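You operate a simulated robot arm through the tools that you are given. There is no shell and no other tool. Be economical: measure what you need, move in short steps, check, and stop when the job is done.

You run a simulated robot arm. Do the job below in one go: nothing can be reset, and whatever is moved stays where it is left.

Task
Put things in order on the side table. At the end: the beige cloth stands on top of the grey ring cover; the yellow lemon half stands where the clear juice glass stood; the yellow drink bottle (marked "LEMON") stands where the yellow lemon half stood; the clear juice glass stands where the beige cloth stood; whatever was shut is shut again. Leave all else as you found it, and nothing knocked over.

The check looks at the end state, three seconds after you hand in, the way a careful person would. Anything else that was tipped, shoved, dropped, spilled or broken makes it a failure. A push-on lid holds only when it is set on centred and level and pressed home; a screw cap is set on level and turned clockwise until tight.

Robot
A 7-joint arm with a two-finger parallel gripper, fixed in place. Base frame: the origin is at the foot of the arm, x ahead of it, y to its left, z up; the work surface is at about z = 0. Lengths are in cm, angles in degrees, forces in N, time in s.
With the tool pointing down near the work surface it reaches from about 22 to 58 cm from the base axis. Its first joint turns from -66.0 to 66.0 degrees. Payload 2.5 kg.
Tool frame: the origin (TCP) lies between the finger pads and is the grasp point; the fingertips stand 2.3 cm ahead of it; z points along the fingers, y is the line along which they close. Largest opening 9.4 cm; finger width 3.8, thickness 1; the body of the gripper, 5.4 by 9.6 cm, starts 3.9 cm behind the TCP.
Orientation is told as [roll, pitch, yaw] about the base's x, y, z axes, in that order, counted from this pose: with the fingers straight down and closing along the base's y, the tool's x points along the base's -x, its y along +y and its z along -z.

Tools
- The arm moves only by the tool arm_command. Its argument "steps" is text: rows parted by semicolons, each of 7 numbers parted by spaces: the gripper command, from -1 (shut) to 1 (fully open), values between in proportion, then the shift along the base's x, y, z in cm, then the turn, a rotation vector about the base's x, y, z in degrees. In form: grip x y z ax ay az; .... A call has 1 to 10 rows; each row is the pose to reach, as a shift and turn from the pose commanded when the call began. Rows are played at 5 a second. More than 5 cm and 8.6 degrees between two rows, or a gripper value outside its range, and nothing of the call is played. A pose out of reach is approached as far as the arm can. The call stops where the force on the tool passes 40 N (or 10 N more than at its start, if that is more) or the arm is blocked; 0.2 s more then pass. Each finger travels about 10.8 cm/s and halts on what it meets, pressing with about 39 N; the grip force reading is that of the motor and also rises with nothing between the fingers. The clock runs only during rows and for 0.2 s after the last one: add rows that repeat a pose to give the fingers time. The reply holds the time, the measured pose of the TCP, the force on the tool along the base axes, the opening and the grip force, in the units named above and with some noise.
- Cameras (640 x 400 px; columns grow to the right, rows downward): "scene" is fixed at [10.43, -40.2, 53.71]; the picture's right is [0.91, -0.42, 0.00], its down [-0.26, -0.58, -0.77] and it looks along [0.32, 0.70, -0.63] (base axes); focal length 314 px, centre (320, 200). "wrist" rides on the gripper at [-3.9, 0, -4.4] in the tool frame; the picture's right is [0.00, -1.00, 0.00], its down [0.97, 0.00, -0.24] and it looks along [0.24, 0.00, 0.97] (tool axes); focal length 218 px, centre (320, 200).
- camera(camera): a new picture of that camera. No time passes.
- probe_pixels(camera, pixels): for up to 12 pixels [column, row] of the newest picture of that camera ("zoom" is the newest enlarged one), the place [x, y, z] in the base frame of the surface seen there, good to about 0.2 cm. No time passes.
- close_up(camera, box): a new picture of the part [left, top, right, bottom] of that camera's present view, enlarged. No time passes.
- close_job(): hands the job in; it is judged then, once.

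Work in short steps. Measure before you move; look again where a grasp or a placing could have gone wrong, and mend it. You have 80 turns and 54 pictures in all, those below and enlarged ones among them. Open the gripper and draw the arm clear of the work before you hand the job in, unless the task says otherwise; then end with one line.

The tools are called after "Request:" as name(argument=value, ...) on one line, values as JSON. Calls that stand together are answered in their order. arm_command: Moves the arm, as the interface text tells. Its arguments: {"type":"object","properties":{"steps":{"type":"string"}},"required":["steps"]} The other tools are called the same way: camera (camera) takes a picture; probe_pixels (camera, pixels) gives the place of the surface under pixels of a picture; close_up (camera, box) takes an enlarged picture of a part of a camera's view; close_job () hands the job in.

At the start:

```text
clock: 0.0
tcp_pos: [26.73, 21.0, 28.54]
tcp_rot: [0.1, 0.1, -0.1]
contact_force: [0.4, -0.6, 0.7]
finger_gap: 9.4
gripper_force: 0.1
```

scene: 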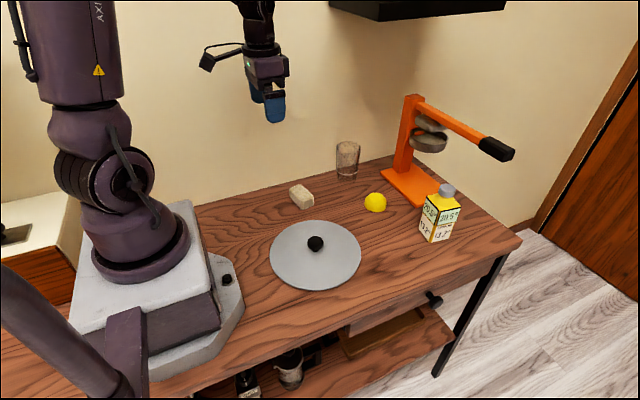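
wrist: 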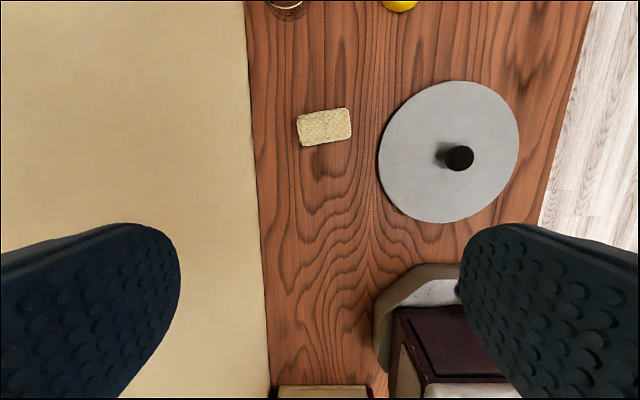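

The scene picture shows the grey disc with a knob at (315,255), cloth (302,195), glass (347,160), lemon (375,203) and bottle (440,213). I take enlarged views to measure them.

Request:
close_up(camera="scene", box=[260, 130, 480, 300])

Request:
probe_pixels(camera="scene", pixels=[[315, 241], [280, 260], [350, 262], [315, 284], [316, 226], [302, 190], [303, 203], [375, 197], [375, 211], [347, 178], [446, 187], [437, 235]])

```text
2.35 times, centred on (370, 215) of scene
```

zoom: 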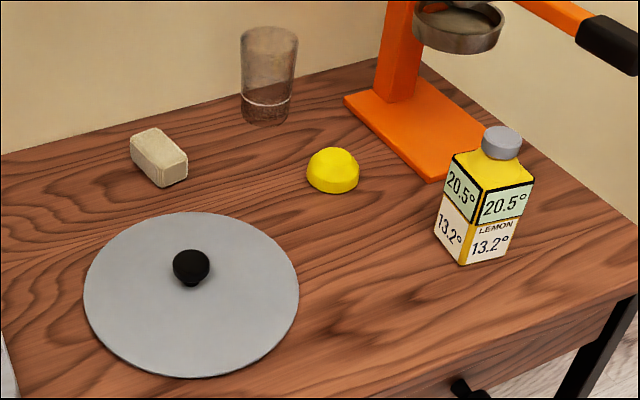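

```text
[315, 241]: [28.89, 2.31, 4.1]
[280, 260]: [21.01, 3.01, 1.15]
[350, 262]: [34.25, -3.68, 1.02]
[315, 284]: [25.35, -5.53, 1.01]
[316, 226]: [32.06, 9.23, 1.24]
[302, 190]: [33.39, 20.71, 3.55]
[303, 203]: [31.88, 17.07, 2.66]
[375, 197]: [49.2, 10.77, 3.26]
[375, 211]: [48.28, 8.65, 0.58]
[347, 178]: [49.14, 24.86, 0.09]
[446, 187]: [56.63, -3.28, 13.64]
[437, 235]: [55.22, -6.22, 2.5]
```

The cover's rim and knob, and the objects, are roughly placed. Now I measure the juicer, wall and handle for clearance, and the glass and bottle edges in the zoom.

Request:
probe_pixels(camera="zoom", pixels=[[345, 99], [428, 180], [490, 140], [395, 80], [455, 38], [610, 45], [540, 15], [243, 40], [296, 40], [268, 30], [265, 122], [200, 60]])

Request:
probe_pixels(camera="scene", pixels=[[495, 149], [460, 121], [415, 97], [408, 110], [428, 142], [425, 205], [440, 205], [460, 205], [433, 240], [302, 183], [290, 190], [314, 199]])

```text
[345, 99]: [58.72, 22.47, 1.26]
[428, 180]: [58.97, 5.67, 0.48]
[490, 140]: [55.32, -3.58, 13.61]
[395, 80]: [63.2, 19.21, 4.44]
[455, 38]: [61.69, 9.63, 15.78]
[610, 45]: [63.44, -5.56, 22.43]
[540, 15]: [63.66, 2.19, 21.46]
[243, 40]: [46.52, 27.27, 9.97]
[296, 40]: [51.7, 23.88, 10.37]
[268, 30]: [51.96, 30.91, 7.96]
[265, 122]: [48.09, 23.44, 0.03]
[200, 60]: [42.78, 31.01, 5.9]
```

```text
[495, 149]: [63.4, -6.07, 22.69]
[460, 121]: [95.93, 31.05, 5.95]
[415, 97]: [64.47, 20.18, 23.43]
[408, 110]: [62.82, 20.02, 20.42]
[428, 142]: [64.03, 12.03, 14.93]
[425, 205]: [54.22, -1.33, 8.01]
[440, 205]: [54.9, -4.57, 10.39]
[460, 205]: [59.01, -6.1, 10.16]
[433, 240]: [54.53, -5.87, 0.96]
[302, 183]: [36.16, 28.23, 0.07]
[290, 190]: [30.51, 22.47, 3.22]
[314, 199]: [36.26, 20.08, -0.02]
```

The wall is at y≈31, the juicer handle at x≈63, z≈22, and the bottle at about (56.5,-4). I move the hand up over the middle of the table to survey from above.

Request:
arm_command(steps="1 4 -2.4 0 0 0 0;1 8 -4.8 0 0 0 0;1 12 -7.2 0 0 0 0;1 16 -9.6 0 0 0 0;1 18 -11 0 0 0 0;1 18 -11 0 0 0 0")

Request:
camera(camera="wrist")

Request:
camera(camera="scene")

```text
clock: 1.4
tcp_pos: [41.59, 11.67, 28.52]
tcp_rot: [0.4, 2.2, 3.4]
contact_force: [0.3, -0.1, 0.2]
finger_gap: 9.39
gripper_force: 0.0
```

```text
50 pictures are left
```

wrist: 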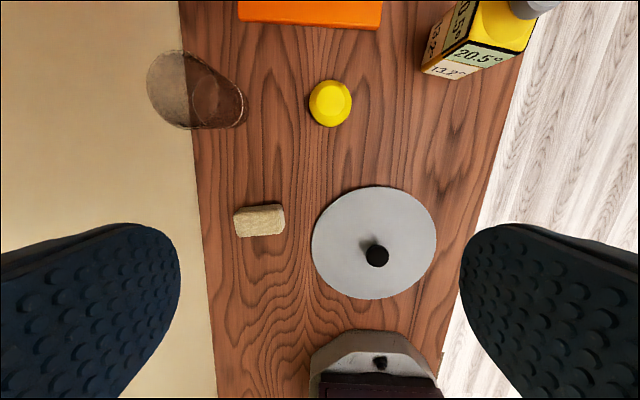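

```text
49 pictures are left
```

scene: 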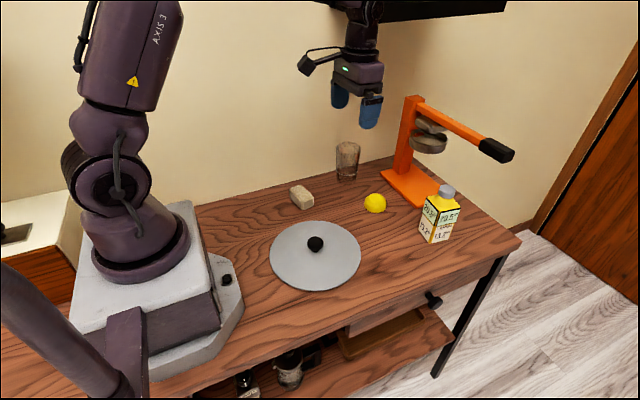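

The measured pose lags the commanded one by about 3 cm, so I hold for a moment to see whether it settles.

Request:
arm_command(steps="1 0 0 0 0 0 0;1 0 0 0 0 0 0;1 0 0 0 0 0 0")

Request:
probe_pixels(camera="wrist", pixels=[[235, 215], [282, 206], [284, 230], [237, 236], [310, 102], [350, 102], [330, 82], [330, 124], [313, 245], [436, 245], [375, 187], [375, 298]])

```text
clock: 2.2
tcp_pos: [41.5, 11.73, 28.39]
tcp_rot: [0.4, 2.2, 3.3]
contact_force: [-0.5, 0.1, -0.8]
finger_gap: 9.39
gripper_force: 0.1
```

```text
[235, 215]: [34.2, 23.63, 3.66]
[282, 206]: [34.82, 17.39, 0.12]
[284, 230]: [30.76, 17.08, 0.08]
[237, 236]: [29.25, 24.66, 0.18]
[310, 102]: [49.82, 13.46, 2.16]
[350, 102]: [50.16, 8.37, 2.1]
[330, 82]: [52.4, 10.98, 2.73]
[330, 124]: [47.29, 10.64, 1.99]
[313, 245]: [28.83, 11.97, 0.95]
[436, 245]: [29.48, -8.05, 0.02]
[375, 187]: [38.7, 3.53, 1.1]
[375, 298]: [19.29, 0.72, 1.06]
```

The arm stalls there because of reach at that height. I check what the black part beside the hand at (305,65) is and the shelf above, since they could hit the wall or handle.

Request:
probe_pixels(camera="scene", pixels=[[304, 66], [325, 50], [372, 70], [368, 115], [340, 92], [345, 15], [430, 18], [500, 8], [362, 30]])

Request:
probe_pixels(camera="wrist", pixels=[[425, 70], [468, 42], [523, 52], [480, 12], [208, 123], [238, 110], [215, 100], [150, 90], [240, 20], [380, 28], [376, 255], [243, 208]])

```text
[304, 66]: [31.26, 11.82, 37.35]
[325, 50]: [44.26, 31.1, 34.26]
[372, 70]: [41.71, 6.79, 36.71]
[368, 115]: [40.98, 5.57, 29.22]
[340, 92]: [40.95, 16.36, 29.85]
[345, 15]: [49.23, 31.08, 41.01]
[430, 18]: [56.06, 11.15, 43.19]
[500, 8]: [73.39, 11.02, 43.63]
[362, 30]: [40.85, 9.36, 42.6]
```

```text
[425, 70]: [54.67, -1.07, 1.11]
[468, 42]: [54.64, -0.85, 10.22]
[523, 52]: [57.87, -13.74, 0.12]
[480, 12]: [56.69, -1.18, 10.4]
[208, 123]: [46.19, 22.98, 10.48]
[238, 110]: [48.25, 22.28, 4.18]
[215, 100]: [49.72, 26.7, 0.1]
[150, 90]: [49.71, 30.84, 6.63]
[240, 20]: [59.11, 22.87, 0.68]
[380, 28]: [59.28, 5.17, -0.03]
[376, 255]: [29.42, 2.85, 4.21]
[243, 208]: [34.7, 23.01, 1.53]
```

The cloth is about 6 × 4 × 3.5 cm with its long side nearly along y, so it can be gripped at yaw ≈ 0. I move above it and look from close by.

Request:
arm_command(steps="1 -3 2.7 -3 0 0 0;1 -6 5.4 -6 0 0 0;1 -9 8.1 -9 0 0 0;1 -12.2 11 -12 0 0 0;1 -12.2 11 -14 0 0 0;1 -12.2 11 -14 0 0 0")

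Request:
camera(camera="wrist")

Request:
close_up(camera="scene", box=[270, 170, 350, 290])

```text
refused: row 1 steps farther than a row can; nothing moved
```

```text
48 pictures are left
```

wrist: 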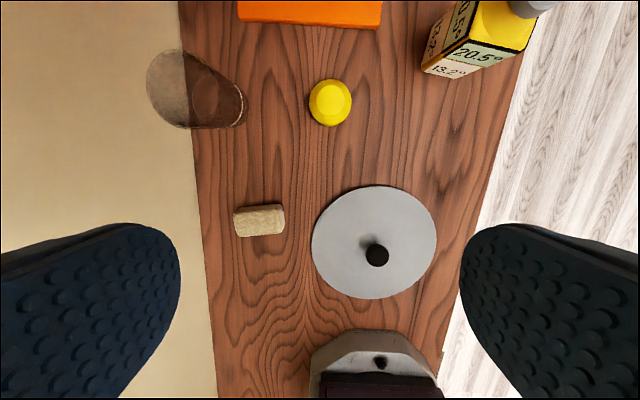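

```text
3.33 times, centred on (310, 230) of scene
```

zoom: 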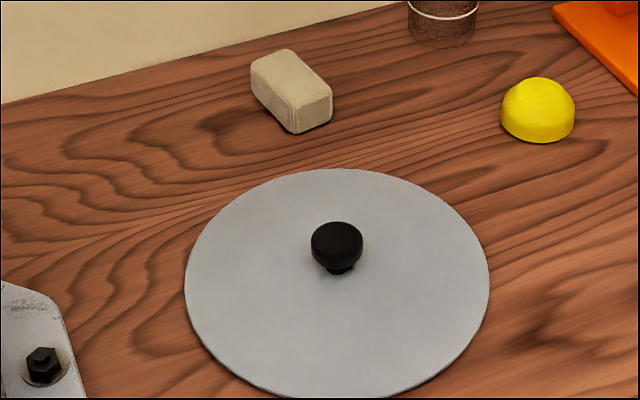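

The step was a bit over 5 cm per row; I split it into smaller rows.

Request:
arm_command(steps="1 -2 1.8 -2.2 0 0 0;1 -4 3.6 -4.5 0 0 0;1 -6 5.4 -7 0 0 0;1 -8 7.2 -9.4 0 0 0;1 -10 9 -11.7 0 0 0;1 -12.2 11 -14 0 0 0;1 -12.2 11 -14 0 0 0")

Request:
camera(camera="wrist")

Request:
probe_pixels(camera="zoom", pixels=[[290, 52], [253, 65], [330, 95], [296, 107], [332, 118], [297, 132], [337, 228], [313, 240], [361, 240], [190, 280], [488, 280], [337, 172]])

```text
clock: 3.8
tcp_pos: [32.6, 21.17, 14.79]
tcp_rot: [0.0, -0.1, 0.0]
contact_force: [0.6, 0.6, -0.3]
finger_gap: 9.39
gripper_force: 0.1
```

```text
46 pictures are left
```

wrist: 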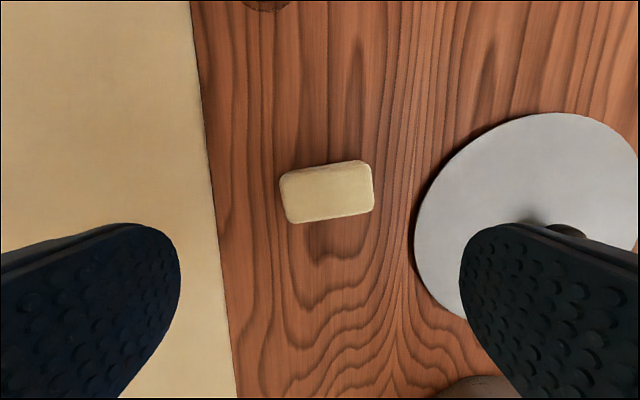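

```text
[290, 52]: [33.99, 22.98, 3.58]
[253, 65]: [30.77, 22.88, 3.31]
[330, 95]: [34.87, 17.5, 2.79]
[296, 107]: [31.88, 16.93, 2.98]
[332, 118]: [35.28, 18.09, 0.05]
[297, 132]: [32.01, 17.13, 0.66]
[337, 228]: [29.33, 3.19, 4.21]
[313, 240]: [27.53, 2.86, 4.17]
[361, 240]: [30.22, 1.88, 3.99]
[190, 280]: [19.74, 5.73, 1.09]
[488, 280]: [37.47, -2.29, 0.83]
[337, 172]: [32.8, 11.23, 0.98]
```

The pose now tracks. The cloth shows at (282..373, 160..223) in the wrist view, slightly turned; I probe its top corners and the disc.

Request:
probe_pixels(camera="wrist", pixels=[[285, 180], [362, 166], [370, 207], [293, 217], [327, 190], [416, 240], [558, 113], [205, 150], [265, 6]])

```text
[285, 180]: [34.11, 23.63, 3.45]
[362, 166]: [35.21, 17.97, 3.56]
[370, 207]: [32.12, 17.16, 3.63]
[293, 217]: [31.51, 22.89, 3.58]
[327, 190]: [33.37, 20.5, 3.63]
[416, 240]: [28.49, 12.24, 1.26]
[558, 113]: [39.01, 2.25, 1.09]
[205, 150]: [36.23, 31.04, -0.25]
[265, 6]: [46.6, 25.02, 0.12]
```

The cloth centre is at (33.2, 20.4), top z 3.6, long axis turned about +8° from y. I descend with yaw +8, and stop with the tips just above the table.

Request:
arm_command(steps="1 0.67 -0.6 -3 0 0 8;1 0.67 -0.6 -7 0 0 8;1 0.67 -0.6 -10 0 0 8;1 0.67 -0.6 -11.7 0 0 8;1 0.67 -0.6 -11.7 0 0 8;0 0.67 -0.6 -11.7 0 0 8;-0.3 0.67 -0.6 -11.7 0 0 8;-0.3 0.67 -0.6 -11.7 0 0 8")

Request:
camera(camera="wrist")

```text
clock: 5.6
tcp_pos: [33.17, 20.38, 2.79]
tcp_rot: [0.0, 0.0, 8.1]
contact_force: [-0.2, -0.2, 0.6]
finger_gap: 6.93
gripper_force: 39.0
```

```text
45 pictures are left
```

wrist: 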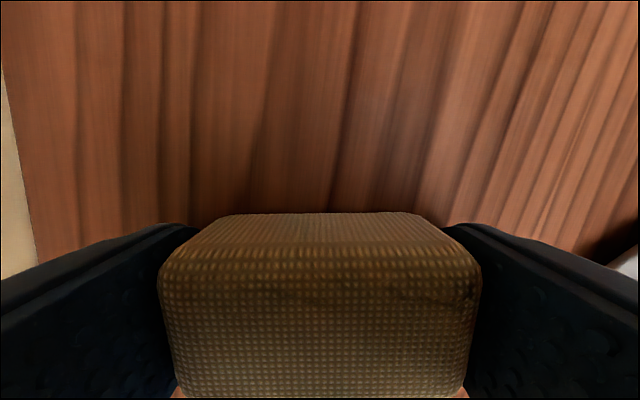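

The cloth is held (gap 6.9). I lift it, carry it to (34.0, 1.8) over the cover beside the knob, and stay above to check.

Request:
arm_command(steps="-0.3 0 0 4 0 0 0;-0.3 0 0 7 0 0 0;-0.3 0.2 -4 8 0 0 -4;-0.3 0.4 -8.5 8 0 0 -8;-0.3 0.6 -13 8 0 0 -8;-0.3 0.8 -16 8 0 0 -8;-0.3 0.8 -18.6 8 0 0 -8;-0.3 0.8 -18.6 5 0 0 -8;-0.3 0.8 -18.6 3 0 0 -8;-0.3 0.8 -18.6 3 0 0 -8")

Request:
close_up(camera="scene", box=[250, 170, 400, 300])

```text
clock: 7.8
tcp_pos: [33.67, 1.54, 5.88]
tcp_rot: [0.0, 0.0, 0.0]
contact_force: [0.6, -0.3, -0.2]
finger_gap: 6.9
gripper_force: 38.9
```

```text
3.08 times, centred on (325, 235) of scene
```

zoom: 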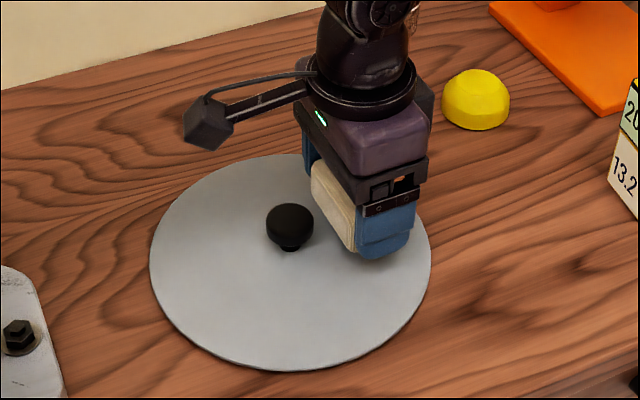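

The cloth hangs clear of the knob, over the disc. I lower it to about 0.1 cm from the cover and open slowly.

Request:
arm_command(steps="-0.3 0 0 -1 0 0 0;-0.3 0 0 -1.9 0 0 0;-0.3 0 0 -2.0 0 0 0;0.3 0 0 -2.0 0 0 0;0.55 0 0 -2.0 0 0 0;0.8 0 0 -2.0 0 0 0;0.8 0 0 -2.0 0 0 0")

Request:
close_up(camera="scene", box=[250, 170, 400, 300])

```text
clock: 9.4
tcp_pos: [33.86, 1.79, 3.96]
tcp_rot: [0.0, 0.0, 0.0]
contact_force: [0.0, -0.2, 0.3]
finger_gap: 8.44
gripper_force: 0.0
```

```text
3.08 times, centred on (325, 235) of scene
```

zoom: 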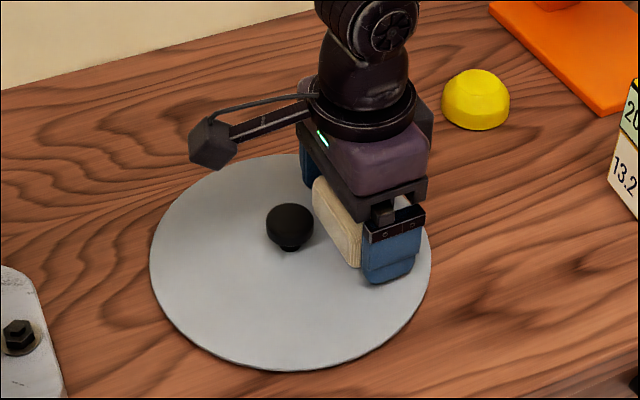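

The cloth is released on the disc. I lift straight up, then move to about (41, 22, 17) to look at the glass.

Request:
arm_command(steps="0.8 0 0 4.5 0 0 0;1 0 0 9 0 0 0;1 0 0 13 0 0 0;1 1.7 4.5 13 0 0 0;1 3.4 9 13 0 0 0;1 5.1 13.5 13 0 0 0;1 6.8 18 13 0 0 0;1 7 20 13 0 0 0;1 7 20 13 0 0 0")

Request:
camera(camera="wrist")

Request:
close_up(camera="scene", box=[300, 130, 400, 230])

```text
clock: 11.4
tcp_pos: [41.23, 21.97, 16.68]
tcp_rot: [0.0, -0.1, 0.0]
contact_force: [0.0, -0.5, -0.1]
finger_gap: 9.41
gripper_force: 0.0
```

```text
42 pictures are left
```

wrist: 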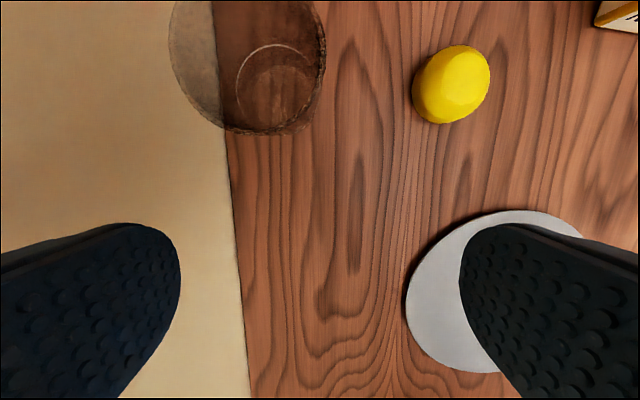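

```text
4.00 times, centred on (350, 180) of scene
```

zoom: 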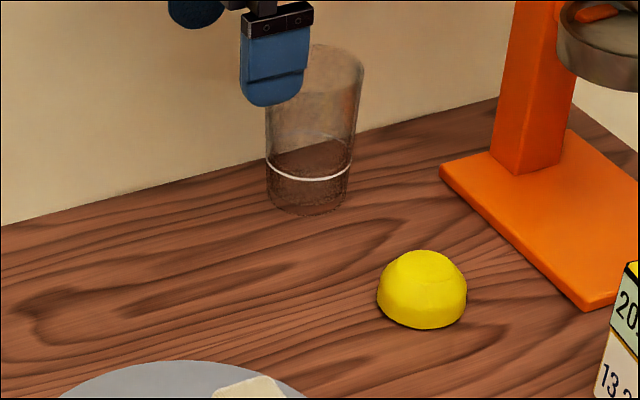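

I probe points on the glass rim and wall in both views to find its axis and height.

Request:
probe_pixels(camera="wrist", pixels=[[262, 134], [322, 60], [300, 125], [215, 110], [180, 75], [172, 30], [318, 20], [280, 130], [325, 45], [300, 80], [270, 46], [260, 90]])

Request:
probe_pixels(camera="zoom", pixels=[[330, 48], [355, 70], [305, 210], [270, 195], [345, 195], [330, 212], [268, 120], [356, 120], [310, 150], [310, 180], [310, 110], [285, 205]])

```text
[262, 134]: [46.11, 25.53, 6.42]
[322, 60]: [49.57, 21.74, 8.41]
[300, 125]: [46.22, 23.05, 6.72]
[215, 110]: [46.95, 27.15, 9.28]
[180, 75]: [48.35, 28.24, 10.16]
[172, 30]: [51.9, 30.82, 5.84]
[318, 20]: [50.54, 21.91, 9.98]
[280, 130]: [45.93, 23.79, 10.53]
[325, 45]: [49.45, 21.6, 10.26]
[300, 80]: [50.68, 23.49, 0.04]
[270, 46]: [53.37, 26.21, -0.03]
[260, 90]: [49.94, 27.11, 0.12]
```

```text
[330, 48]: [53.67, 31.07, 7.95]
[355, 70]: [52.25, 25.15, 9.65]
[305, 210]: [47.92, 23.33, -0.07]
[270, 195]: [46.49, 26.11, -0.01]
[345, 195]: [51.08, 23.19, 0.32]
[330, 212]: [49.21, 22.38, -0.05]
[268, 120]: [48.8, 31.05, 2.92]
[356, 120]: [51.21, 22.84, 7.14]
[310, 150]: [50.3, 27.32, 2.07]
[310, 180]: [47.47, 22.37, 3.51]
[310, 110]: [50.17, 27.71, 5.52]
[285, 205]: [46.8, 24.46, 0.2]
```

The glass axis is at (49.0, 25.0), rim radius 3.3, height 10.6; the wall is at y 31. A yaw-0 grip with 8.2 cm opening leaves about 0.9 cm to the wall. I go over the glass first and check the pose.

Request:
arm_command(steps="0.74 3 1.2 0 0 0 0;0.74 6 2.4 -1 0 0 0;0.74 8 3.2 -2.6 0 0 0;0.74 8 3.2 -2.6 0 0 0;0.74 8 3.2 -2.6 0 0 0")

Request:
camera(camera="wrist")

Request:
close_up(camera="scene", box=[280, 50, 440, 220])

```text
clock: 12.6
tcp_pos: [49.2, 25.26, 14.41]
tcp_rot: [0.1, 0.0, 0.1]
contact_force: [-0.1, 0.1, -0.5]
finger_gap: 8.16
gripper_force: 0.1
```

```text
40 pictures are left
```

wrist: 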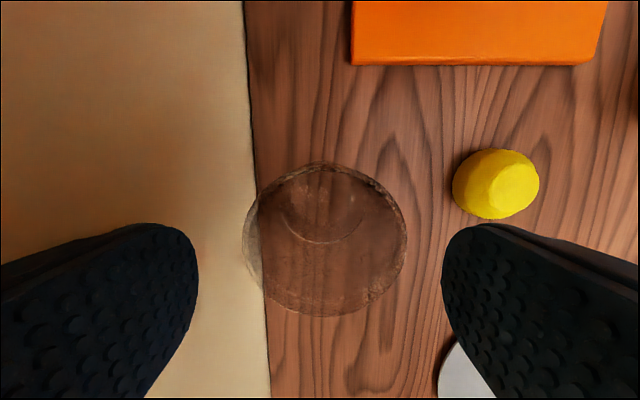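

```text
2.35 times, centred on (360, 135) of scene
```

zoom: 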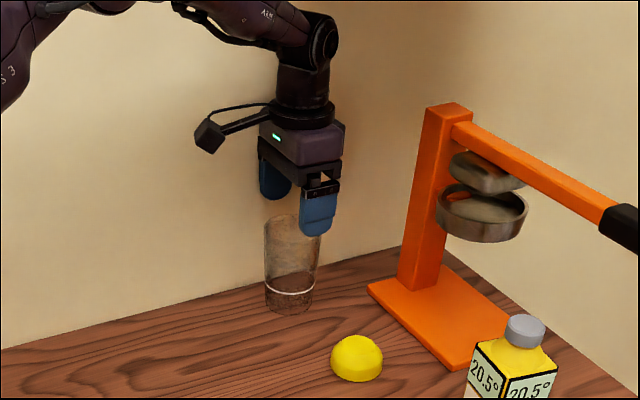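

The rim is centred between the fingers (columns 243–407). I descend straight to z≈6 and then close.

Request:
arm_command(steps="0.74 0.1 -0.15 -2 0 0 0;0.74 0.1 -0.15 -4 0 0 0;0.74 0.1 -0.15 -6 0 0 0;0.74 0.1 -0.15 -8.2 0 0 0;0.74 0.1 -0.15 -8.2 0 0 0")

Request:
close_up(camera="scene", box=[280, 50, 440, 220])

```text
clock: 13.7
tcp_pos: [49.48, 25.21, 6.66]
tcp_rot: [0.2, -0.6, 0.0]
contact_force: [-1.5, 1.0, 3.2]
finger_gap: 8.17
gripper_force: 0.1
stopped in row 5: the force on the tool passed its limit (the readings are from after the stop); the commanded pose is now the measured one
```

```text
2.35 times, centred on (360, 135) of scene
```

zoom: 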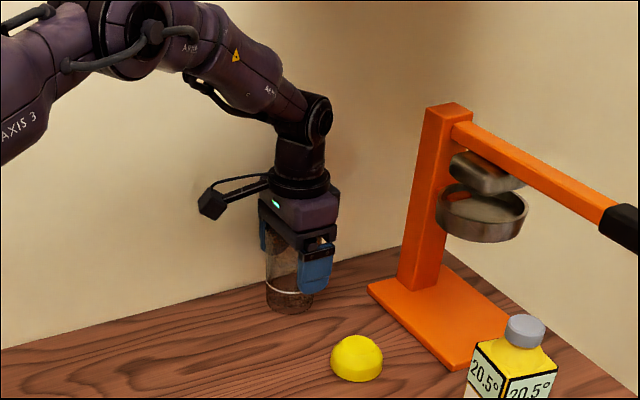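

The palm touched the rim (the body starts 3.9 cm above the TCP, the glass is 10.6 high). I back up 0.8 cm, see that the glass still stands, then close.

Request:
arm_command(steps="0.74 -0.2 -0.1 0.5 0 0 0;0.74 -0.2 -0.1 0.9 0 0 0;0.74 -0.2 -0.1 0.9 0 0 0")

Request:
camera(camera="wrist")

Request:
close_up(camera="scene", box=[310, 120, 390, 200])

```text
clock: 14.5
tcp_pos: [49.14, 24.98, 7.52]
tcp_rot: [0.2, -0.5, 0.2]
contact_force: [0.7, -0.5, 0.0]
finger_gap: 8.17
gripper_force: 0.1
```

```text
37 pictures are left
```

wrist: 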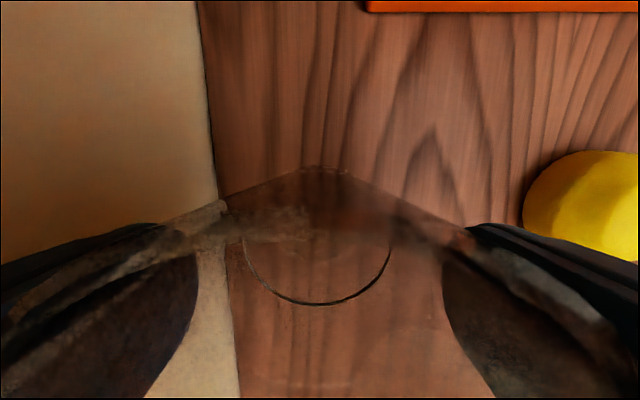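

```text
5.00 times, centred on (350, 160) of scene
```

zoom: 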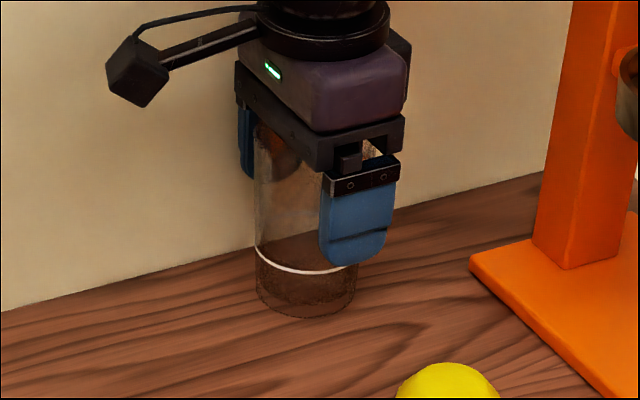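

The glass stands upright and unmoved (base at about scene (347,183)). I close on it, then lift a little.

Request:
arm_command(steps="0.5 0 0 0 0 0 0;0.2 0 0 0 0 0 0;-0.1 0 0 0 0 0 0;-0.1 0 0 0 0 0 0;-0.1 0 0 2 0 0 0;-0.1 0 0 4 0 0 0;-0.1 0 0 4 0 0 0")

Request:
close_up(camera="scene", box=[290, 90, 410, 210])

```text
clock: 16.1
tcp_pos: [49.37, 25.09, 11.35]
tcp_rot: [0.3, -0.5, 0.1]
contact_force: [-0.1, 0.6, -2.2]
finger_gap: 6.24
gripper_force: 38.9
```

```text
3.33 times, centred on (350, 150) of scene
```

zoom: 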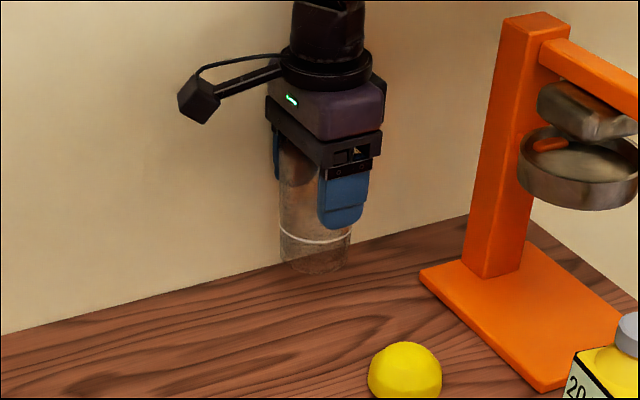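

The glass is held upright, 4 cm up. I carry it to the cloth's old place, TCP (33.4, 20.4), and lower to just above the table.

Request:
arm_command(steps="-0.1 -3.5 -1 0 0 0 0;-0.1 -7 -2 0 0 0 0;-0.1 -10.5 -3 0 0 0 0;-0.1 -14 -4.2 0 0 0 0;-0.1 -15.9 -4.7 0 0 0 0;-0.1 -15.9 -4.7 0 0 0 0;-0.1 -15.9 -4.7 -2 0 0 0;-0.1 -15.9 -4.7 -3.4 0 0 0;-0.1 -15.9 -4.7 -3.4 0 0 0")

Request:
close_up(camera="scene", box=[240, 120, 360, 240])

```text
clock: 18.1
tcp_pos: [33.26, 20.38, 8.0]
tcp_rot: [0.2, -0.4, 0.0]
contact_force: [0.1, -0.3, -2.2]
finger_gap: 6.23
gripper_force: 39.2
```

```text
3.33 times, centred on (300, 180) of scene
```

zoom: 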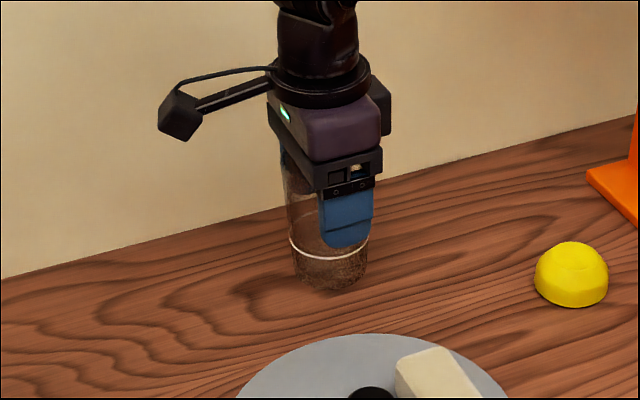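

The glass hangs just above the cloth's old place. I lower the last 0.6 cm until it touches, then open gently.

Request:
arm_command(steps="-0.1 0 0 -0.3 0 0 0;-0.1 0 0 -0.55 0 0 0;-0.1 0 0 -0.6 0 0 0;0.4 0 0 -0.6 0 0 0;0.5 0 0 -0.6 0 0 0;0.65 0 0 -0.6 0 0 0;0.75 0 0 -0.6 0 0 0;0.75 0 0 -0.6 0 0 0")

Request:
close_up(camera="scene", box=[240, 120, 360, 240])

```text
clock: 19.9
tcp_pos: [33.4, 20.32, 7.46]
tcp_rot: [0.2, -0.5, 0.1]
contact_force: [0.1, 0.2, 0.6]
finger_gap: 8.24
gripper_force: 0.1
```

```text
3.33 times, centred on (300, 180) of scene
```

zoom: 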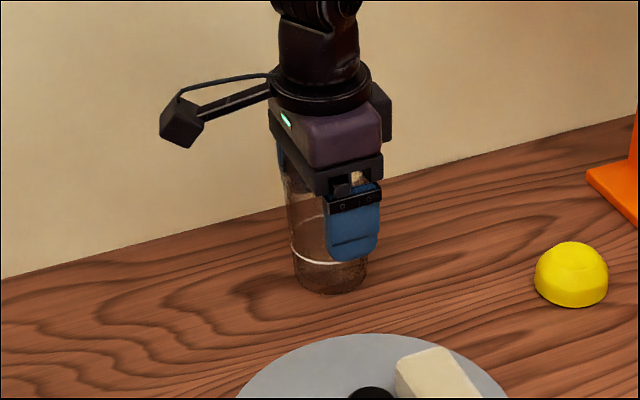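

The glass is released and standing. I lift straight up and move toward the lemon for a look.

Request:
arm_command(steps="0.75 0 0 3 0 0 0;0.75 0 0 6 0 0 0;1 0 0 9 0 0 0;1 3 -2.5 9 0 0 0;1 6 -5 9 0 0 0;1 9 -7.5 9 0 0 0;1 12 -9.4 6 0 0 0;1 12 -9.4 4 0 0 0;1 12 -9.4 4 0 0 0")

Request:
camera(camera="wrist")

Request:
camera(camera="scene")

```text
clock: 21.9
tcp_pos: [45.55, 10.81, 11.37]
tcp_rot: [0.2, -0.6, 0.1]
contact_force: [-0.5, -0.2, 0.4]
finger_gap: 9.4
gripper_force: 0.1
```

```text
32 pictures are left
```

wrist: 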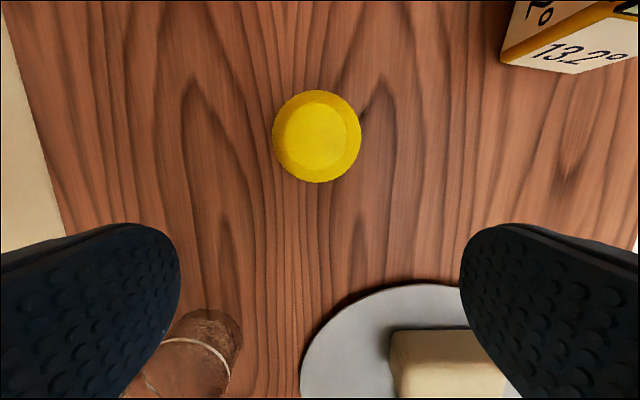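

```text
31 pictures are left
```

scene: 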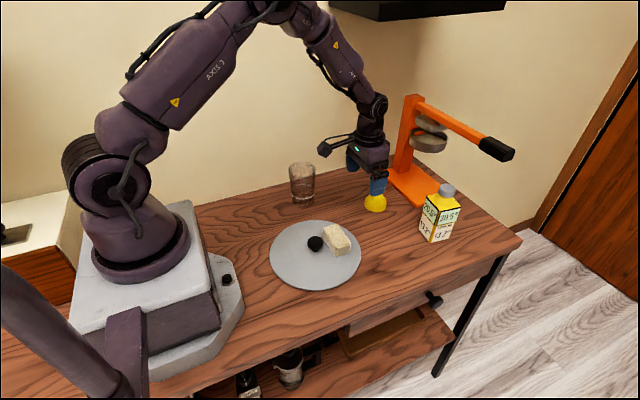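

Glass stands in its new place; the lemon is at (273–361, 90–182) in the wrist view. I probe its outline and top.

Request:
probe_pixels(camera="wrist", pixels=[[275, 140], [359, 137], [317, 180], [317, 93], [317, 137], [290, 172], [345, 170], [335, 125], [300, 150]])

Request:
probe_pixels(camera="scene", pixels=[[302, 203], [293, 197], [313, 196], [302, 165], [291, 168], [314, 168]])

```text
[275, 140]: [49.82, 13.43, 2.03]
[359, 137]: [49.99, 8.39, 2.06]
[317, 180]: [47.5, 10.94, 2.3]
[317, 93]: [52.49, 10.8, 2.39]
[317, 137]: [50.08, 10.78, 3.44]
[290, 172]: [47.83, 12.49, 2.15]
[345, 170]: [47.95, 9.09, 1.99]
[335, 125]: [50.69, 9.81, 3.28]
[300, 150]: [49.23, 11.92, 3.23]
```

```text
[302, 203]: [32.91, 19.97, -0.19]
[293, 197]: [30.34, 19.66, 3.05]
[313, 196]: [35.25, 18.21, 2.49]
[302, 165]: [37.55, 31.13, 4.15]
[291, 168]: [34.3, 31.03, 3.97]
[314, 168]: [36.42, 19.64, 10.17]
```

The lemon is centred at (50.0, 10.9), 5.1 wide, 3.4 high. I move over it, descend to z≈2.6 and close.

Request:
arm_command(steps="1 4.6 -0.1 -1 0 0 0;1 4.6 -0.1 -4 0 0 0;1 4.6 -0.1 -7 0 0 0;1 4.6 -0.1 -8.9 0 0 0;1 4.6 -0.1 -8.9 0 0 0;0.4 4.6 -0.1 -8.9 0 0 0;0 4.6 -0.1 -8.9 0 0 0;-0.3 4.6 -0.1 -8.9 0 0 0;-0.3 4.6 -0.1 -8.9 0 0 0")

Request:
camera(camera="wrist")

```text
clock: 23.9
tcp_pos: [50.21, 11.03, 2.25]
tcp_rot: [0.3, -0.5, 0.0]
contact_force: [0.5, -1.0, -0.4]
finger_gap: 5.6
gripper_force: 39.3
```

```text
30 pictures are left
```

wrist: 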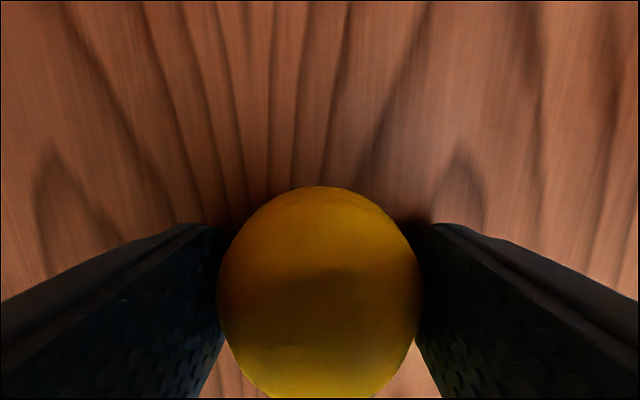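

The lemon is held (gap 5.6). I lift it and carry it to the glass's old place (49.0, 25.0), stopping 1 cm above.

Request:
arm_command(steps="-0.3 0 0 2.5 0 0 0;-0.3 0 0 5 0 0 0;-0.3 -0.3 3.5 5 0 0 0;-0.3 -0.6 7 5 0 0 0;-0.3 -0.8 10.5 5 0 0 0;-0.3 -1 14.1 5 0 0 0;-0.3 -1 14.1 5 0 0 0;-0.3 -1 14.1 2.5 0 0 0;-0.3 -1 14.1 0.8 0 0 0;-0.3 -1 14.1 0.8 0 0 0")

Request:
close_up(camera="scene", box=[290, 90, 410, 210])

```text
clock: 26.1
tcp_pos: [49.1, 25.14, 3.23]
tcp_rot: [0.2, -0.5, 0.1]
contact_force: [-0.7, 0.1, -0.6]
finger_gap: 5.61
gripper_force: 39.3
```

```text
3.33 times, centred on (350, 150) of scene
```

zoom: 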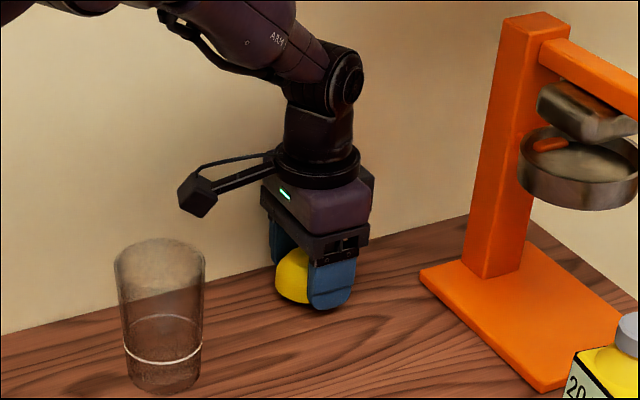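

The lemon hangs flat side down just above the spot. I lower 0.75 cm, open to a safe width, and rise.

Request:
arm_command(steps="-0.3 0 0 -0.4 0 0 0;-0.3 0 0 -0.75 0 0 0;-0.3 0 0 -0.75 0 0 0;0.3 0 0 -0.75 0 0 0;0.5 0 0 -0.75 0 0 0;0.6 0 0 -0.75 0 0 0;0.6 0 0 -0.75 0 0 0;0.6 0 0 4 0 0 0;0.6 0 0 8 0 0 0;0.6 0 0 8 0 0 0")

Request:
camera(camera="wrist")

Request:
close_up(camera="scene", box=[280, 130, 480, 250])

```text
clock: 28.3
tcp_pos: [48.95, 24.95, 11.35]
tcp_rot: [0.2, -0.3, 0.1]
contact_force: [0.2, -0.5, -0.1]
finger_gap: 7.52
gripper_force: 0.2
```

```text
28 pictures are left
```

wrist: 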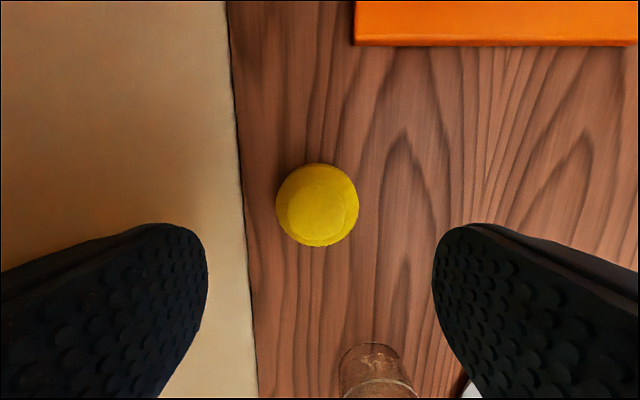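

```text
3.20 times, centred on (380, 190) of scene
```

zoom: 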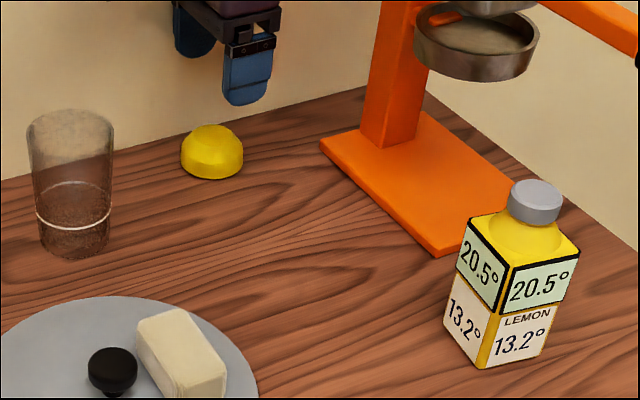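

The lemon rests centred on the glass's old place. Now I measure the bottle: body corners, bottom corners, cap.

Request:
probe_pixels(camera="zoom", pixels=[[473, 224], [508, 272], [574, 254], [449, 320], [483, 362], [541, 348], [535, 186], [512, 200], [558, 200], [500, 240], [478, 290], [520, 330]])

Request:
probe_pixels(camera="scene", pixels=[[512, 152], [484, 140], [484, 153], [440, 110], [432, 150]])

```text
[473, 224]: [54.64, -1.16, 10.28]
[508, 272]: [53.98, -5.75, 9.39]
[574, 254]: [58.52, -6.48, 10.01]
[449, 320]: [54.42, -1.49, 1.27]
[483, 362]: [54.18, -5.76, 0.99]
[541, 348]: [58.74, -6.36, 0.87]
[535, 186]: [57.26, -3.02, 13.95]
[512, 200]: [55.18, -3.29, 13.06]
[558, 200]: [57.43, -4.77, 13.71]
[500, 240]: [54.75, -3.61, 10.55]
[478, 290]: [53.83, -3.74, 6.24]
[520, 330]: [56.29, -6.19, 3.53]
```

```text
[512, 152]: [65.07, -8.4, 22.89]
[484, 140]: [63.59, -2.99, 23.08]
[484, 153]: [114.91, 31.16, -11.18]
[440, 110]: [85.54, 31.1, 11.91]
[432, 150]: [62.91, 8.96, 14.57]
```

The bottle's corners give a centre of (56.65, -3.75), side 4.7, yaw about -7°, shoulder at z 10.4 and cap top at z≈14. I will slide in from the front at z≈10.7 with the palm just above the cap. First I go to (46, -3.75, 11.5).

Request:
arm_command(steps="1 -1 -4.5 0 0 0 0;1 -2 -9.2 0 0 0 0;1 -3 -14 0 0 0 0;1 -3 -18.8 0 0 0 -3;1 -3 -23.6 0 0 0 -6;1 -3 -28.3 0 0 0 -7;1 -3 -28.76 0 0 0 -7;1 -3 -28.76 0 0 0 -7")

Request:
camera(camera="wrist")

Request:
close_up(camera="scene", box=[360, 90, 520, 250])

```text
clock: 30.1
tcp_pos: [45.98, -3.95, 11.23]
tcp_rot: [0.1, -0.4, -6.9]
contact_force: [-0.7, 0.7, -0.9]
finger_gap: 9.4
gripper_force: 0.0
```

```text
26 pictures are left
```

wrist: 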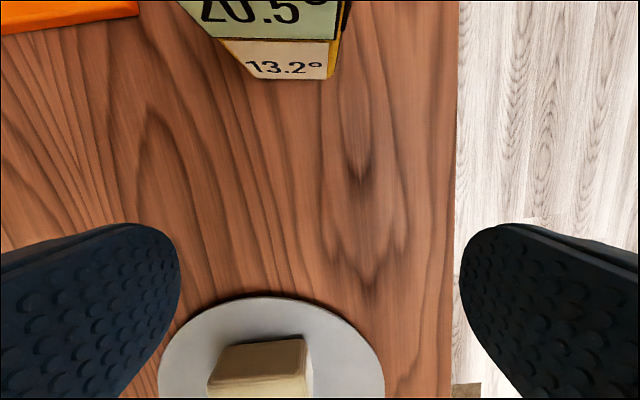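

```text
2.50 times, centred on (440, 170) of scene
```

zoom: 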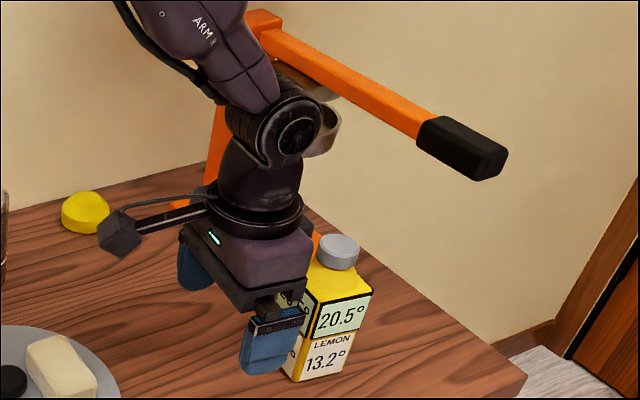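

The bottle's front face appears square to the hand. I probe its lower corners in the wrist view to check the lateral centre.

Request:
probe_pixels(camera="wrist", pixels=[[250, 75], [325, 76], [226, 42], [327, 42], [290, 60], [338, 30], [250, 20], [320, 20]])

Request:
probe_pixels(camera="zoom", pixels=[[338, 237], [345, 255], [322, 245], [357, 245], [270, 120], [305, 195], [440, 160], [478, 178]])

```text
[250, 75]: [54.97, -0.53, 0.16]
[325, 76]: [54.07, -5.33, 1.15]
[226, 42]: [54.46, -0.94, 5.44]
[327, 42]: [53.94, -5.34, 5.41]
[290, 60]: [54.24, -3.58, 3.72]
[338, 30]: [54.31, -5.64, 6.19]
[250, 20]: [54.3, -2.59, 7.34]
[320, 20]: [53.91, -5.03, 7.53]
```

```text
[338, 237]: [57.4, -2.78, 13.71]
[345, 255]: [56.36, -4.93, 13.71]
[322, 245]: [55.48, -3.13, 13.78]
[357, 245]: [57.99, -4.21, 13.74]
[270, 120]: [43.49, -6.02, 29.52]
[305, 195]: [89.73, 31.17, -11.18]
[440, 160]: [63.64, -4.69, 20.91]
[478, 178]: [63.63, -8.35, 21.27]
```

The bottle centre is (56.65, -3.6), cap top z 13.9; the handle's underside is z≈20.5 at x≥63. I slide in toward it at z≈11 in small steps.

Request:
arm_command(steps="1 2 0.1 -0.4 0 0 0;1 4 0.15 -0.5 0 0 0;1 6 0.15 -0.5 0 0 0;1 8 0.15 -0.5 0 0 0;1 9.3 0.15 -0.5 0 0 0;1 10.4 0.15 -0.5 0 0 0;1 10.4 0.15 -0.5 0 0 0")

Request:
close_up(camera="scene", box=[360, 90, 520, 250])

```text
clock: 31.7
tcp_pos: [56.45, -3.44, 10.75]
tcp_rot: [0.1, -0.3, -6.9]
contact_force: [0.3, -0.5, 0.6]
finger_gap: 9.4
gripper_force: 0.1
```

```text
2.50 times, centred on (440, 170) of scene
```

zoom: 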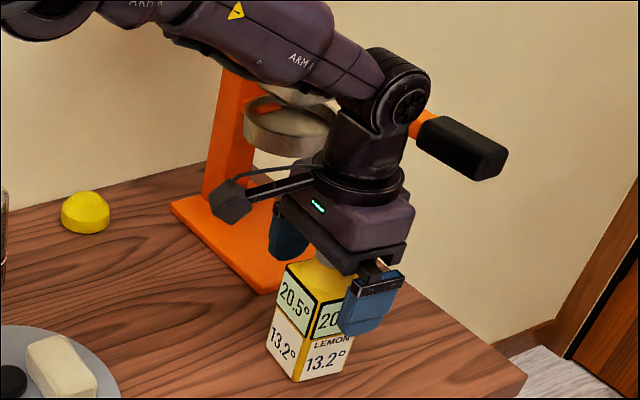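

The hand is around the bottle with no contact. I lower 0.3 cm and close slowly.

Request:
arm_command(steps="1 0.1 0 -0.3 0 0 0;0.5 0.1 0 -0.3 0 0 0;0.2 0.1 0 -0.3 0 0 0;0 0.1 0 -0.3 0 0 0;-0.3 0.1 0 -0.3 0 0 0;-0.3 0.1 0 -0.3 0 0 0;-0.3 0.1 0 -0.3 0 0 0")

Request:
close_up(camera="scene", box=[380, 130, 500, 250])

```text
clock: 33.3
tcp_pos: [56.4, -3.57, 10.58]
tcp_rot: [0.2, -0.4, -7.0]
contact_force: [0.7, 0.0, 0.5]
finger_gap: 5.4
gripper_force: 38.9
```

```text
3.33 times, centred on (440, 190) of scene
```

zoom: 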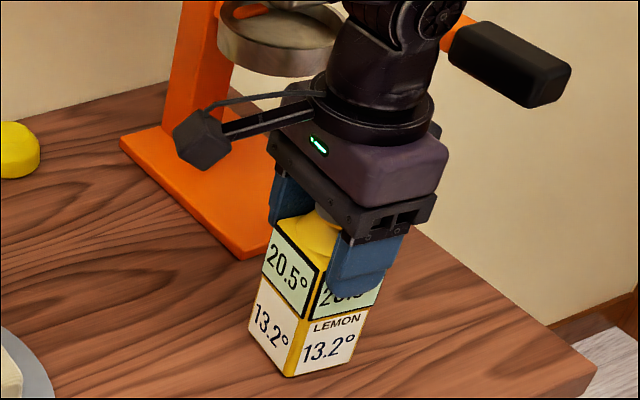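

The bottle is gripped (gap 5.4). I lift 2 cm, draw back in -x away from the handle, and check.

Request:
arm_command(steps="-0.3 0 0 0.7 0 0 0;-0.3 0 0 1.5 0 0 0;-0.3 -2 0 2 0 0 0;-0.3 -4.5 0 2 0 0 0;-0.3 -6.6 0 2 0 0 0;-0.3 -6.6 0 2 0 0 0")

Request:
close_up(camera="scene", box=[340, 110, 500, 250])

```text
clock: 34.7
tcp_pos: [49.88, -3.68, 12.53]
tcp_rot: [0.1, -0.5, -6.9]
contact_force: [0.1, 0.1, -2.9]
finger_gap: 5.39
gripper_force: 39.0
```

```text
2.86 times, centred on (420, 180) of scene
```

zoom: 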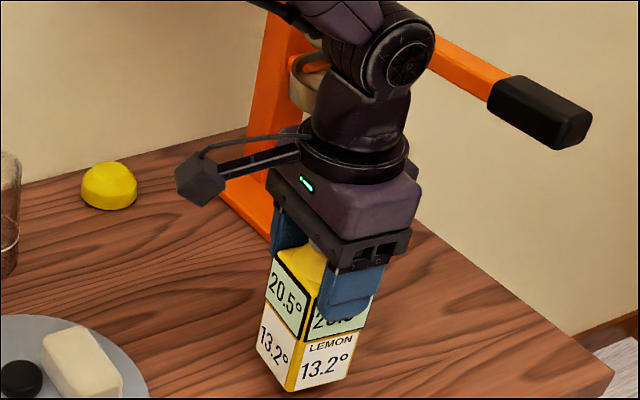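

The bottle hangs upright. I carry it in +y to the lemon's old place (50.0, 10.9) and lower to about 0.4 cm above the table.

Request:
arm_command(steps="-0.3 0 3.7 0 0 0 0;-0.3 0 7.5 0 0 0 0;-0.3 0 11.2 0 0 0 0;-0.3 0 14.5 0 0 0 0;-0.3 0 14.5 0 0 0 0;-0.3 0 14.5 -1 0 0 0;-0.3 0 14.5 -1.6 0 0 0;-0.3 0 14.5 -1.6 0 0 0")

Request:
close_up(camera="scene", box=[320, 110, 460, 230])

```text
clock: 36.5
tcp_pos: [49.7, 10.94, 10.84]
tcp_rot: [0.1, -0.6, -7.0]
contact_force: [-1.5, -0.2, -3.1]
finger_gap: 5.39
gripper_force: 39.4
```

```text
3.33 times, centred on (390, 170) of scene
```

zoom: 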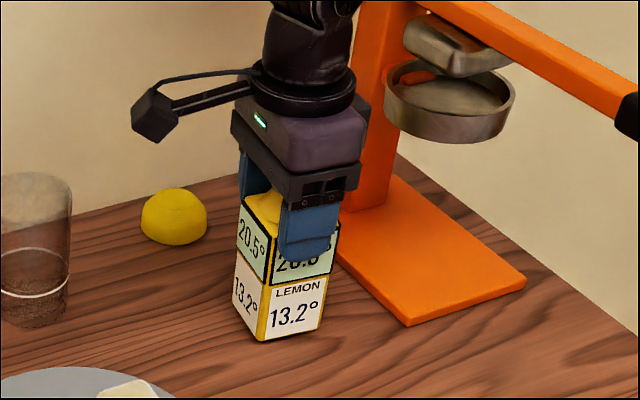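

The bottle is over the spot and upright. I lower the last 0.4 cm and open slowly.

Request:
arm_command(steps="-0.3 0 0 -0.2 0 0 0;-0.3 0 0 -0.4 0 0 0;-0.3 0 0 -0.45 0 0 0;0.2 0 0 -0.45 0 0 0;0.4 0 0 -0.45 0 0 0;0.7 0 0 -0.45 0 0 0;1 0 0 -0.45 0 0 0;1 0 0 -0.45 0 0 0")

Request:
close_up(camera="scene", box=[320, 110, 460, 230])

```text
clock: 38.3
tcp_pos: [49.89, 10.82, 10.39]
tcp_rot: [0.1, -0.5, -7.0]
contact_force: [-0.1, 0.3, 1.6]
finger_gap: 9.41
gripper_force: 0.1
```

```text
3.33 times, centred on (390, 170) of scene
```

zoom: 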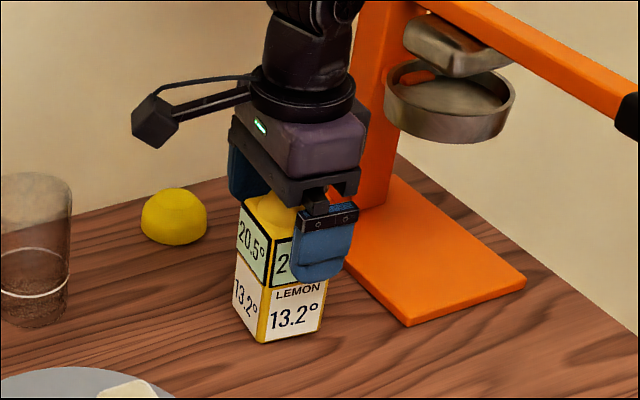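

The bottle is standing free. I rise straight up, then draw back toward the base clear of everything.

Request:
arm_command(steps="1 0 0 1 0 0 0;1 0 0 4 0 0 0;1 0 0 7 0 0 0;1 -2 -1 10 0 0 0;1 -6 -2 12 0 0 0;1 -10 -3 14 0 0 0;1 -14 -4 16 0 0 0;1 -17 -5 18 0 0 0;1 -17 -5 18 0 0 0")

Request:
camera(camera="scene")

Request:
camera(camera="wrist")

```text
clock: 40.3
tcp_pos: [33.02, 6.07, 28.41]
tcp_rot: [0.3, -0.5, -6.8]
contact_force: [-0.2, 0.0, -0.8]
finger_gap: 9.41
gripper_force: 0.0
```

```text
19 pictures are left
```

scene: 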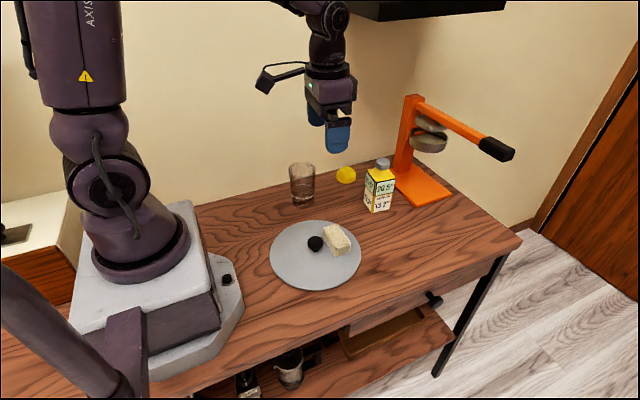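

```text
18 pictures are left
```

wrist: 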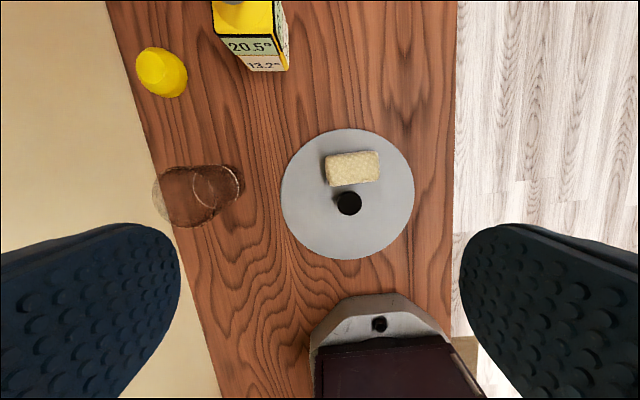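

All pieces are in place and upright. One enlarged look and a probe to confirm positions.

Request:
close_up(camera="scene", box=[260, 140, 440, 300])

Request:
probe_pixels(camera="scene", pixels=[[383, 160], [366, 202], [376, 212], [392, 208], [346, 170], [346, 184], [336, 232], [302, 203]])

```text
2.50 times, centred on (350, 220) of scene
```

zoom: 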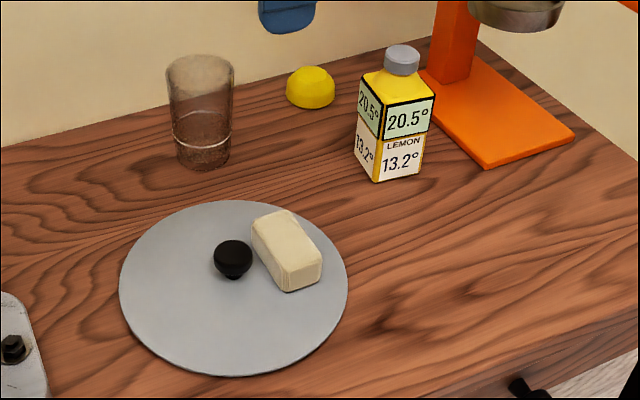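

```text
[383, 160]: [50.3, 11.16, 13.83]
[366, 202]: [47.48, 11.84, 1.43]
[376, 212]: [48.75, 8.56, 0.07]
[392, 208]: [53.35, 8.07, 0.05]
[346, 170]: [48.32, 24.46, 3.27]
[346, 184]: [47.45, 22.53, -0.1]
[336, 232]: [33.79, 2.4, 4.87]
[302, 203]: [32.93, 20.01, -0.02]
```

The bottle (50.1, 11), lemon (49, 25), glass (33.2, 20.4) and cloth on the cover all stand as asked, and the arm is clear with the gripper open. I hand in.

Request:
close_job()

```text
The job is handed in.
```

The cloth is on the ring cover beside its knob, and the glass, lemon half and bottle stand in their new places. Nothing was tipped. The gripper palm touched the glass rim once, but the glass did not move. I opened nothing, so nothing needed shutting again.
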